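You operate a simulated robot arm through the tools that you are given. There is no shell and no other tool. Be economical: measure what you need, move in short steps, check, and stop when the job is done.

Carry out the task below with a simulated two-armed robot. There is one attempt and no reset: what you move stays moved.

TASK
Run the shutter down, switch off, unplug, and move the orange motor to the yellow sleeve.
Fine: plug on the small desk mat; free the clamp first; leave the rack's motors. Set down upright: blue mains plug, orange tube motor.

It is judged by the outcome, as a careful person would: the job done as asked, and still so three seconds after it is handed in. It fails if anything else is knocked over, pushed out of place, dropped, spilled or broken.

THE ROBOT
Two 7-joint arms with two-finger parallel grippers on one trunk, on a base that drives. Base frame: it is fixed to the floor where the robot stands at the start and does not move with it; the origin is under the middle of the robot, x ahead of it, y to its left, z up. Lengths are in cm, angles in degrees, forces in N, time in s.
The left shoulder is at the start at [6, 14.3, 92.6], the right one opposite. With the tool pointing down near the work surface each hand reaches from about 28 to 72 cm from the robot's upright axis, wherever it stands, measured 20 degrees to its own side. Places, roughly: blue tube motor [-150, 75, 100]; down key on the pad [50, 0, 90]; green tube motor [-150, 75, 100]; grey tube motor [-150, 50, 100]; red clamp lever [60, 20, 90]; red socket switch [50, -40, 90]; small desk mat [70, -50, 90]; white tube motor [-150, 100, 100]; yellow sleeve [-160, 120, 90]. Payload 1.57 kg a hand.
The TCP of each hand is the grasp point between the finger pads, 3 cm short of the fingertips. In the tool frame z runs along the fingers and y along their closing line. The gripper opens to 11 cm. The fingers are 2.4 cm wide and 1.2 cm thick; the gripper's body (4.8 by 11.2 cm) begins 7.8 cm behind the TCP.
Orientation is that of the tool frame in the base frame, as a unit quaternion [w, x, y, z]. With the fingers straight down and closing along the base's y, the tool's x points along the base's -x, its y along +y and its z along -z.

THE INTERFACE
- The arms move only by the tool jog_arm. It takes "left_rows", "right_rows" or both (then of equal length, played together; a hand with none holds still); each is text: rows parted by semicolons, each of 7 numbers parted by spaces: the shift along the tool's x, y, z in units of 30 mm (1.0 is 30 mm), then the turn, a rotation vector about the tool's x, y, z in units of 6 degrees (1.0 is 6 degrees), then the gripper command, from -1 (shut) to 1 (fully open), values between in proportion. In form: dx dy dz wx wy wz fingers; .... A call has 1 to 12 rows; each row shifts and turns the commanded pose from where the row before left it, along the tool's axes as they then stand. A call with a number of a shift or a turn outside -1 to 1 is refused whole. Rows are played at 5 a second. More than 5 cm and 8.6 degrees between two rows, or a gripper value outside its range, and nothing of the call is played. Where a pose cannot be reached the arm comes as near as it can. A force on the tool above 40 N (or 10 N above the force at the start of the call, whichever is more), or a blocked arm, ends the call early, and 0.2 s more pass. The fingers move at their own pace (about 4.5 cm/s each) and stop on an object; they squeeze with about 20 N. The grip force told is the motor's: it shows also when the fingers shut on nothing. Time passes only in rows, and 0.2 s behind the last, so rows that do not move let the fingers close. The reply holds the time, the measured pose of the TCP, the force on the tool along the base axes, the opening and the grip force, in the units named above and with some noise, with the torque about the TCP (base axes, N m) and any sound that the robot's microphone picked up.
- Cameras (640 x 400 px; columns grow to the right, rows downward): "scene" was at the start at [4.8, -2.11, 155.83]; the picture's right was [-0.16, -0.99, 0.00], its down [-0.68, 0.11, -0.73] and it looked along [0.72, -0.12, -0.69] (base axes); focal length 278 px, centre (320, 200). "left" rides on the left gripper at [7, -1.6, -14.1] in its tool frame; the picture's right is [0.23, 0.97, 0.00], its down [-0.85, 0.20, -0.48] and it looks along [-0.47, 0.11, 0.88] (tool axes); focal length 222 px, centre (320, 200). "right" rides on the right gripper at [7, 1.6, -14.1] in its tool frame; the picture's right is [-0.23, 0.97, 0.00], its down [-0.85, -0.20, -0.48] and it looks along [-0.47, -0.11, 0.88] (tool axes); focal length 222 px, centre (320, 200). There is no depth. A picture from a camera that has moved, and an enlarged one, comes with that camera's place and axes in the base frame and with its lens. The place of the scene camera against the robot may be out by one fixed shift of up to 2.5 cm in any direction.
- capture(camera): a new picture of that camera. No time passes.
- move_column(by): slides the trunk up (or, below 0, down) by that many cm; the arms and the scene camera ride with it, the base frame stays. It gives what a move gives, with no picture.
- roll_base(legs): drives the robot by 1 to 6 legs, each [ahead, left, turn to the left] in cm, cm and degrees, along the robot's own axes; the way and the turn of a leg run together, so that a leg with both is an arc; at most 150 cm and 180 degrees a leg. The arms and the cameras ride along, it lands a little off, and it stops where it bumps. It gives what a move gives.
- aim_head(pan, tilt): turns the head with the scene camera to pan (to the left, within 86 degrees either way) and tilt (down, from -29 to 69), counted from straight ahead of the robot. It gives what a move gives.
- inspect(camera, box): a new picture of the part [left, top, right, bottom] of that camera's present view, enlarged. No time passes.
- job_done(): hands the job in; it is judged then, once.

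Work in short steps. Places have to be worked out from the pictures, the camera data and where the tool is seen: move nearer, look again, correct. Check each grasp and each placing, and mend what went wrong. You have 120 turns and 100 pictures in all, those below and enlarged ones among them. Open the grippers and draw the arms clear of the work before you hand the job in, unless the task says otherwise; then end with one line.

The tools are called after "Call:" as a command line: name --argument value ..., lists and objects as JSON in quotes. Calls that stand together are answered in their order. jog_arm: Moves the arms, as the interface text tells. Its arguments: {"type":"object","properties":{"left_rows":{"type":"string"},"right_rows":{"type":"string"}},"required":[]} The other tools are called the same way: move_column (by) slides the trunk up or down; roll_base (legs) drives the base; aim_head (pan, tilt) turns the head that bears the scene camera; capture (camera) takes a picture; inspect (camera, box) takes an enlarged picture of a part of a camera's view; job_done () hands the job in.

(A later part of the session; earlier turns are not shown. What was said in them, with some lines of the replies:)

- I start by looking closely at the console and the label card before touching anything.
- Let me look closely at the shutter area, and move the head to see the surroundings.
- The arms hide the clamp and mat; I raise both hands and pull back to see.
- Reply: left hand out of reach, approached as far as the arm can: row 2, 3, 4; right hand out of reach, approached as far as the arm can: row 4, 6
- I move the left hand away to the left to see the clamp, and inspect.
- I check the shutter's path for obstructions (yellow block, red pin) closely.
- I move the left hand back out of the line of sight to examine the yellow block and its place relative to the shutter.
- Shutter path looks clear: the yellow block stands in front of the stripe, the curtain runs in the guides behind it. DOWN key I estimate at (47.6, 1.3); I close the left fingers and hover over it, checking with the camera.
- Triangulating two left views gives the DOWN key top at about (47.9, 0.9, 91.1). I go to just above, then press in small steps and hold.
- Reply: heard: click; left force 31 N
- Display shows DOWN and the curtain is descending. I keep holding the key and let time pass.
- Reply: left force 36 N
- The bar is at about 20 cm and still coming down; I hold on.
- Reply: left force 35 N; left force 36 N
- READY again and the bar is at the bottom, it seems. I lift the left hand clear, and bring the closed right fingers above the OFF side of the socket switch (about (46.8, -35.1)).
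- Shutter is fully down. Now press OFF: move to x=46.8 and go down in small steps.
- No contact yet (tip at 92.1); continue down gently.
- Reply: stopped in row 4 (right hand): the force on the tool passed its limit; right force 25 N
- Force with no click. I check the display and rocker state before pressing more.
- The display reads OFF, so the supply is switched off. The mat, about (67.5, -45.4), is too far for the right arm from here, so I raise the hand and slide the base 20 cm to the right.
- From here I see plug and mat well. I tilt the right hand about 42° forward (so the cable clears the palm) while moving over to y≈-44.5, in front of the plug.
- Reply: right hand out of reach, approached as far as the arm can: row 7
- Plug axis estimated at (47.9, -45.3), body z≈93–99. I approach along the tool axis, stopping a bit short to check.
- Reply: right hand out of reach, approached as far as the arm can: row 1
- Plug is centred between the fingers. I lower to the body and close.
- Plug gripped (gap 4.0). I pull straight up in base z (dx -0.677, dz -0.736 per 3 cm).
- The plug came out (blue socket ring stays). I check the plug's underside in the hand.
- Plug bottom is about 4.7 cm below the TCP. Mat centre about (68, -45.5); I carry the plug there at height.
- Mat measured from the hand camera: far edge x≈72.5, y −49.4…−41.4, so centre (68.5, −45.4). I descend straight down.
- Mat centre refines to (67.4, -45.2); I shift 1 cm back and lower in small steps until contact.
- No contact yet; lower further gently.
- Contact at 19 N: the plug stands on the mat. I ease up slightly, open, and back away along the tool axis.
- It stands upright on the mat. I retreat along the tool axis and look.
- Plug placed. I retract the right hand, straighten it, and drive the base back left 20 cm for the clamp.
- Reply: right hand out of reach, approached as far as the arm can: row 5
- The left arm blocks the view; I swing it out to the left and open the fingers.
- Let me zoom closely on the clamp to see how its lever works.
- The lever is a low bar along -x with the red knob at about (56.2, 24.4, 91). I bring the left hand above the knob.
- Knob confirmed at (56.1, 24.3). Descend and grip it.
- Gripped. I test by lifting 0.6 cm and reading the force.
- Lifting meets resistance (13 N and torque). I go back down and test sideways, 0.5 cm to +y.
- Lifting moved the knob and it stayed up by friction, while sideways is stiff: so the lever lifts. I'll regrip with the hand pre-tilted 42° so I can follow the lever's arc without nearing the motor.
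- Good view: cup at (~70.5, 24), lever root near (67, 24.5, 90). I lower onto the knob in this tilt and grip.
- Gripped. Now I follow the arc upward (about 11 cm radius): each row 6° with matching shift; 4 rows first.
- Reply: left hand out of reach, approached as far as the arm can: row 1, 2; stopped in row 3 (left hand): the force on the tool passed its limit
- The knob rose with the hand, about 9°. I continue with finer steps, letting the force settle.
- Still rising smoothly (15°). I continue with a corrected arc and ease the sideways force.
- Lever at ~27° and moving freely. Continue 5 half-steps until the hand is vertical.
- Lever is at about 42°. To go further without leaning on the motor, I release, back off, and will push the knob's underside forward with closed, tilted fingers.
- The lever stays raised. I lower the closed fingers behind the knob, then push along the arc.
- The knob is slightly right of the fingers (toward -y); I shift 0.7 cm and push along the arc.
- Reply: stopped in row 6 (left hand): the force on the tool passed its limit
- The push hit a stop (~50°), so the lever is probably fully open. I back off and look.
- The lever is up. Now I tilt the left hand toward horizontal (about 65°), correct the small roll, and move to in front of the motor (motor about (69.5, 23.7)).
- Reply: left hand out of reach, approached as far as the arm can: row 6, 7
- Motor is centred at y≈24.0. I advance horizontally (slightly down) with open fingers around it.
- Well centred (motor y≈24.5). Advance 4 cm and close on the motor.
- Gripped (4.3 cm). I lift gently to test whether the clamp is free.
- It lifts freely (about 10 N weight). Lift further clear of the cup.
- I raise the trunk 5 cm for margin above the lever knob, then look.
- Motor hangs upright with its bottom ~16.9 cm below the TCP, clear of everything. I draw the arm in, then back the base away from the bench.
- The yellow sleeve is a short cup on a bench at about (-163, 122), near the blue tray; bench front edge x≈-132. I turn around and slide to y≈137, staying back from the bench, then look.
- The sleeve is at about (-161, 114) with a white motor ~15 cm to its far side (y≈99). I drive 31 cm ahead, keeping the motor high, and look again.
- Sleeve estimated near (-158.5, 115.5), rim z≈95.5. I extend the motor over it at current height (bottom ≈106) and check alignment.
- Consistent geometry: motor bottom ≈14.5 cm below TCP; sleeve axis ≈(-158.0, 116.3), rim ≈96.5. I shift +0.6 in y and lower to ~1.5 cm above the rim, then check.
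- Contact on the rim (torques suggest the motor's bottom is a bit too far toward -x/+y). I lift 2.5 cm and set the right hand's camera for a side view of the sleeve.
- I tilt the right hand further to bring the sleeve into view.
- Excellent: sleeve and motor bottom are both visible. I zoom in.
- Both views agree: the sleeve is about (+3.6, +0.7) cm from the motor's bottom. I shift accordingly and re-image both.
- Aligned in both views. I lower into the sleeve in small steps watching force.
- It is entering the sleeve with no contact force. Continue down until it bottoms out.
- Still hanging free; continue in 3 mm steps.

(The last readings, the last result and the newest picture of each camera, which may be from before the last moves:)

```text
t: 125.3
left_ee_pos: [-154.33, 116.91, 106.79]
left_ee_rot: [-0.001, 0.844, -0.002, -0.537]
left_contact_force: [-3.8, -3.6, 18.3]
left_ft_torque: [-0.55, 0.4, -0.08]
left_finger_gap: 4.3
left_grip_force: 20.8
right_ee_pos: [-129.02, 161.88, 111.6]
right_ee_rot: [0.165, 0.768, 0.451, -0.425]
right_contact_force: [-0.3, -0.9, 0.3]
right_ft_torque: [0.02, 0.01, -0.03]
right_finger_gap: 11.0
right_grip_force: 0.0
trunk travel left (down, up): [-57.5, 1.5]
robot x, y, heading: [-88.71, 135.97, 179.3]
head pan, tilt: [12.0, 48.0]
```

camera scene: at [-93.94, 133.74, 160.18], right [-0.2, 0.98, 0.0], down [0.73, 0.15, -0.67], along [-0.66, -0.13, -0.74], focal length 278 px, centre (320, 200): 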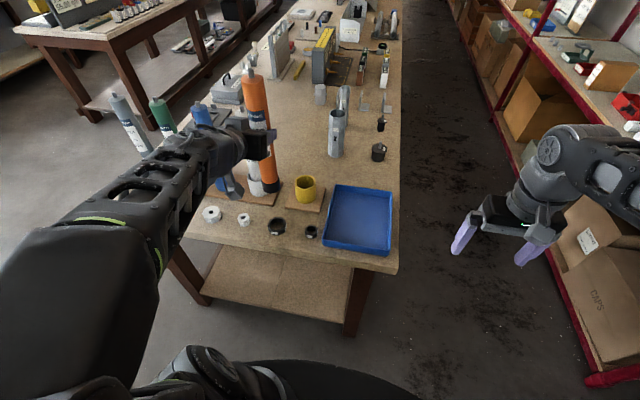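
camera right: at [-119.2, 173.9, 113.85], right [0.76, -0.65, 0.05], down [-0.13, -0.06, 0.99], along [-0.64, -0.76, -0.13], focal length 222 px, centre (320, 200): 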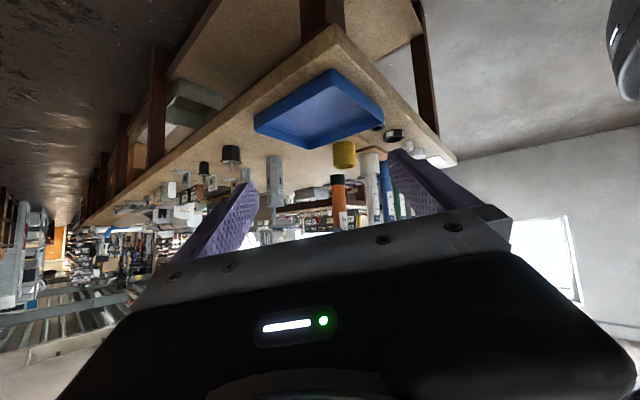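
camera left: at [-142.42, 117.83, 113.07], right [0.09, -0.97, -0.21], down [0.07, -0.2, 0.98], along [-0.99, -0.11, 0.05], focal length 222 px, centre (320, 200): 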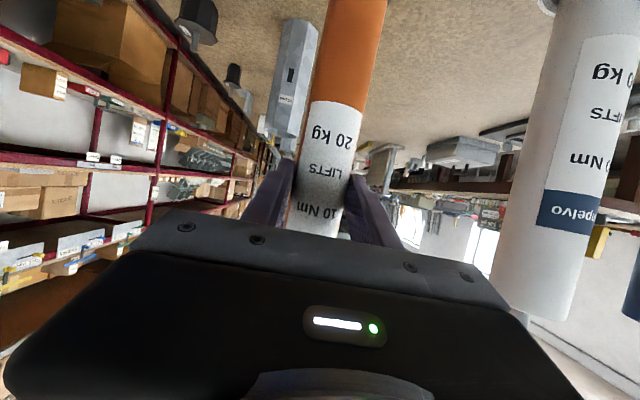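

Bottomed out. I ease the load slightly and check the picture before opening.

Call:
jog_arm --left_rows "-0.09 0 -0.043 0 0 0 -1;0 0 0 0 0 0 -1"

Call:
inspect --camera "right" --box '[300, 120, 390, 240]'

```text
t: 125.9
left_ee_pos: [-154.28, 116.9, 106.71]
left_ee_rot: [0.0, 0.846, -0.002, -0.533]
left_contact_force: [-3.9, -2.3, 5.5]
left_ft_torque: [-0.15, 0.49, -0.01]
left_finger_gap: 4.28
left_grip_force: 20.0
right_ee_pos: [-129.15, 162.02, 111.45]
right_ee_rot: [0.164, 0.768, 0.452, -0.423]
right_contact_force: [0.1, 0.9, -0.8]
right_ft_torque: [0.0, 0.02, 0.02]
right_finger_gap: 11.01
right_grip_force: 0.2
trunk travel left (down, up): [-57.5, 1.5]
robot x, y, heading: [-88.9, 136.25, 179.4]
head pan, tilt: [12.0, 48.0]
```

```text
3.33 times, centred on (345, 180) of right
camera zoom: at [-119.11, 173.95, 113.87], right [0.76, -0.65, 0.05], down [-0.12, -0.06, 0.99], along [-0.64, -0.76, -0.13], focal length 740 px, centre (237, 267)
```

zoom: 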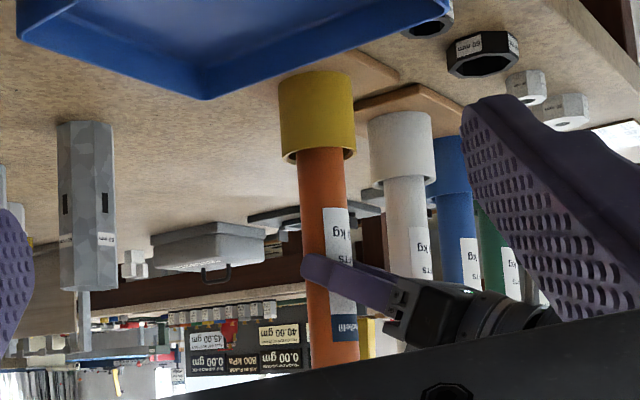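

Seated upright. Open and retreat horizontally.

Call:
jog_arm --left_rows "0 0 0 0 0 0 0;0 0 0 0 0 0 0.5;0 0 0 0 0 0 0.8;0 0 0 0 0 0 0.8;0.2 0 -0.42 0 0 0 0.8;0.427 0 -0.904 0 0 0 0.8;0.427 0 -0.904 0 0 0 0.8;0.427 0 -0.904 0 0 0 0.8;0.427 0 -0.904 0 0 0 0.8;0.427 0 -0.904 0 0 0 1;0 0 0 0 0 0 1"

Call:
inspect --camera "right" --box '[300, 120, 390, 240]'

Call:
capture --camera "scene"

```text
t: 128.3
left_ee_pos: [-141.93, 117.04, 107.13]
left_ee_rot: [0.0, 0.845, -0.001, -0.534]
left_contact_force: [-0.3, 0.3, -1.4]
left_ft_torque: [0.01, -0.01, 0.0]
left_finger_gap: 10.98
left_grip_force: 0.0
left hand out of reach, approached as far as the arm can: row 9, 10
right_ee_pos: [-129.2, 162.05, 111.5]
right_ee_rot: [0.164, 0.768, 0.452, -0.423]
right_contact_force: [0.1, 1.0, -0.4]
right_ft_torque: [0.02, -0.02, -0.02]
right_finger_gap: 11.0
right_grip_force: 0.0
trunk travel left (down, up): [-57.5, 1.5]
robot x, y, heading: [-88.85, 136.22, 179.5]
head pan, tilt: [12.0, 48.0]
```

```text
3.33 times, centred on (345, 180) of right
camera zoom: at [-119.1, 173.95, 113.88], right [0.76, -0.65, 0.05], down [-0.12, -0.06, 0.99], along [-0.64, -0.76, -0.13], focal length 740 px, centre (237, 267)
```

zoom: 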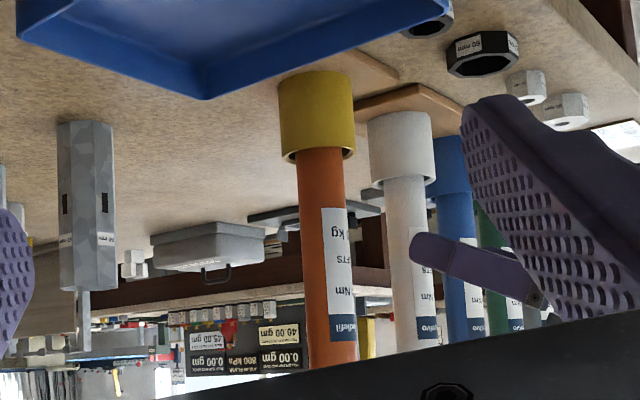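

```text
10 pictures are left
camera scene: at [-93.86, 133.79, 160.19], right [-0.2, 0.98, 0.0], down [0.73, 0.15, -0.67], along [-0.66, -0.13, -0.74], focal length 278 px, centre (320, 200)
```

scene: 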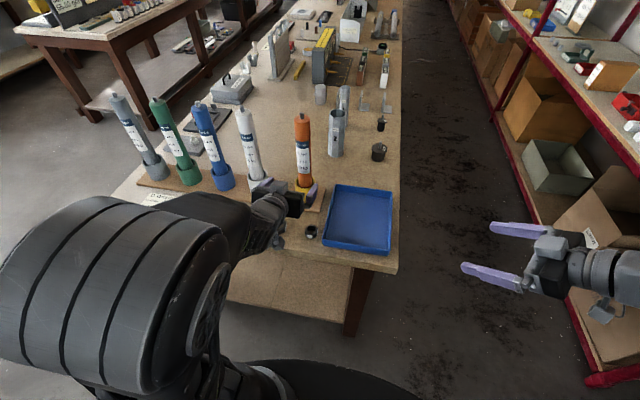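

The orange motor stands in the yellow sleeve. I back the robot away and turn to verify the plug on the other bench from afar.

Call:
roll_base --legs '[[-38, 0, 0], [0, 0, 90]]'

Call:
aim_head --pan 50 --tilt 20

Call:
capture --camera "scene"

```text
t: 134.5
left_ee_pos: [-32.53, 82.37, 107.13]
left_ee_rot: [0.376, 0.602, 0.593, -0.381]
left_contact_force: [0.3, 1.0, 0.0]
left_ft_torque: [-0.01, -0.01, 0.0]
left_finger_gap: 11.01
left_grip_force: 0.0
right_ee_pos: [-77.34, 95.85, 111.53]
right_ee_rot: [0.414, 0.228, 0.861, -0.185]
right_contact_force: [0.0, -0.3, 0.5]
right_ft_torque: [0.01, 0.01, -0.01]
right_finger_gap: 11.0
right_grip_force: 0.0
trunk travel left (down, up): [-57.5, 1.5]
robot x, y, heading: [-51.07, 135.69, -91.2]
head pan, tilt: [12.0, 48.0]
```

```text
t: 135.5
left_ee_pos: [-32.57, 82.45, 107.16]
left_ee_rot: [0.376, 0.602, 0.593, -0.381]
left_contact_force: [0.1, -0.3, 0.0]
left_ft_torque: [0.04, -0.01, 0.01]
left_finger_gap: 11.01
left_grip_force: 0.0
right_ee_pos: [-77.46, 95.72, 111.47]
right_ee_rot: [0.415, 0.229, 0.861, -0.185]
right_contact_force: [-0.9, 0.8, 0.1]
right_ft_torque: [0.0, 0.03, 0.0]
right_finger_gap: 11.0
right_grip_force: 0.0
trunk travel left (down, up): [-57.5, 1.5]
robot x, y, heading: [-51.14, 135.76, -91.2]
head pan, tilt: [50.0, 20.0]
```

```text
9 pictures are left
camera scene: at [-44.39, 131.91, 164.47], right [-0.66, -0.75, 0.0], down [-0.26, 0.23, -0.94], along [0.71, -0.62, -0.34], focal length 278 px, centre (320, 200)
```

scene: 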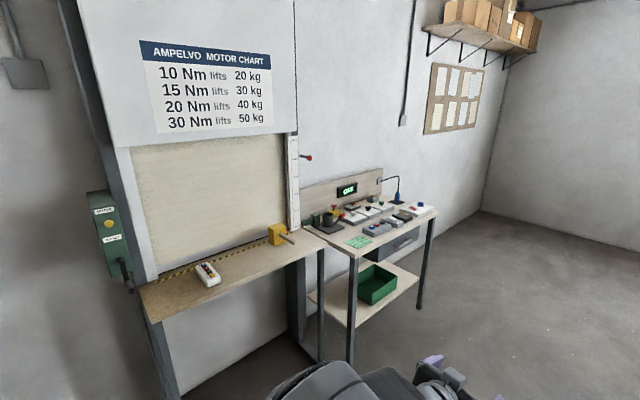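

Call:
inspect --camera "scene" --box '[300, 160, 450, 260]'

Call:
aim_head --pan -80 --tilt 30

Call:
capture --camera "scene"

```text
4.00 times, centred on (375, 210) of scene
camera zoom: at [-44.39, 131.91, 164.47], right [-0.66, -0.75, 0.0], down [-0.26, 0.23, -0.94], along [0.71, -0.62, -0.34], focal length 1114 px, centre (100, 160)
```

zoom: 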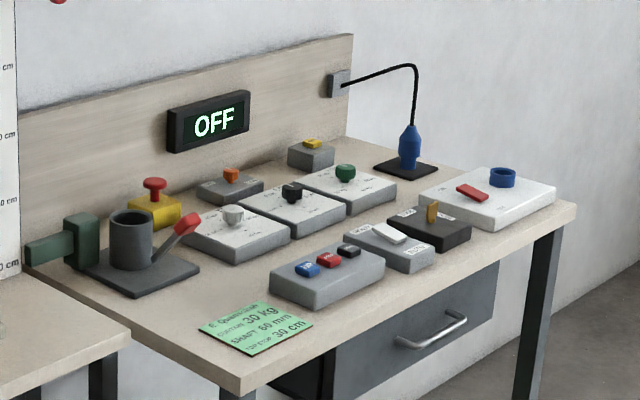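

```text
t: 137.6
left_ee_pos: [-32.61, 82.45, 107.16]
left_ee_rot: [0.375, 0.602, 0.593, -0.38]
left_contact_force: [1.0, -0.6, 0.4]
left_ft_torque: [-0.01, -0.03, 0.0]
left_finger_gap: 10.99
left_grip_force: 0.0
right_ee_pos: [-77.44, 95.8, 111.48]
right_ee_rot: [0.415, 0.228, 0.861, -0.185]
right_contact_force: [0.1, -0.4, -0.2]
right_ft_torque: [0.03, -0.01, 0.01]
right_finger_gap: 11.01
right_grip_force: 0.0
trunk travel left (down, up): [-57.5, 1.5]
robot x, y, heading: [-50.95, 136.03, -91.3]
head pan, tilt: [-80.0, 30.0]
```

```text
7 pictures are left
camera scene: at [-60.33, 136.68, 162.87], right [-0.15, 0.99, 0.0], down [0.49, 0.08, -0.87], along [-0.86, -0.13, -0.5], focal length 278 px, centre (320, 200)
```

scene: 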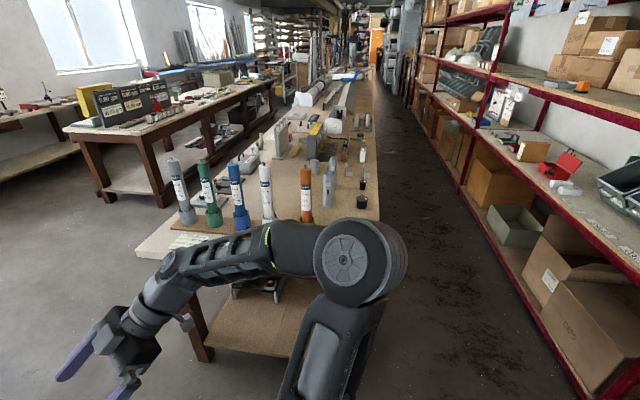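

All is in place: shutter down, display OFF, plug upright on the mat, lever up, orange motor upright in the yellow sleeve, rack untouched, grippers open and clear. I hand the job in.

Call:
job_done

```text
The job is handed in.
```

The job is done: the shutter is down and the supply is off. The blue plug stands upright on the mat, the clamp is freed, and the orange motor stands upright in the yellow sleeve, with the rack's motors left alone.
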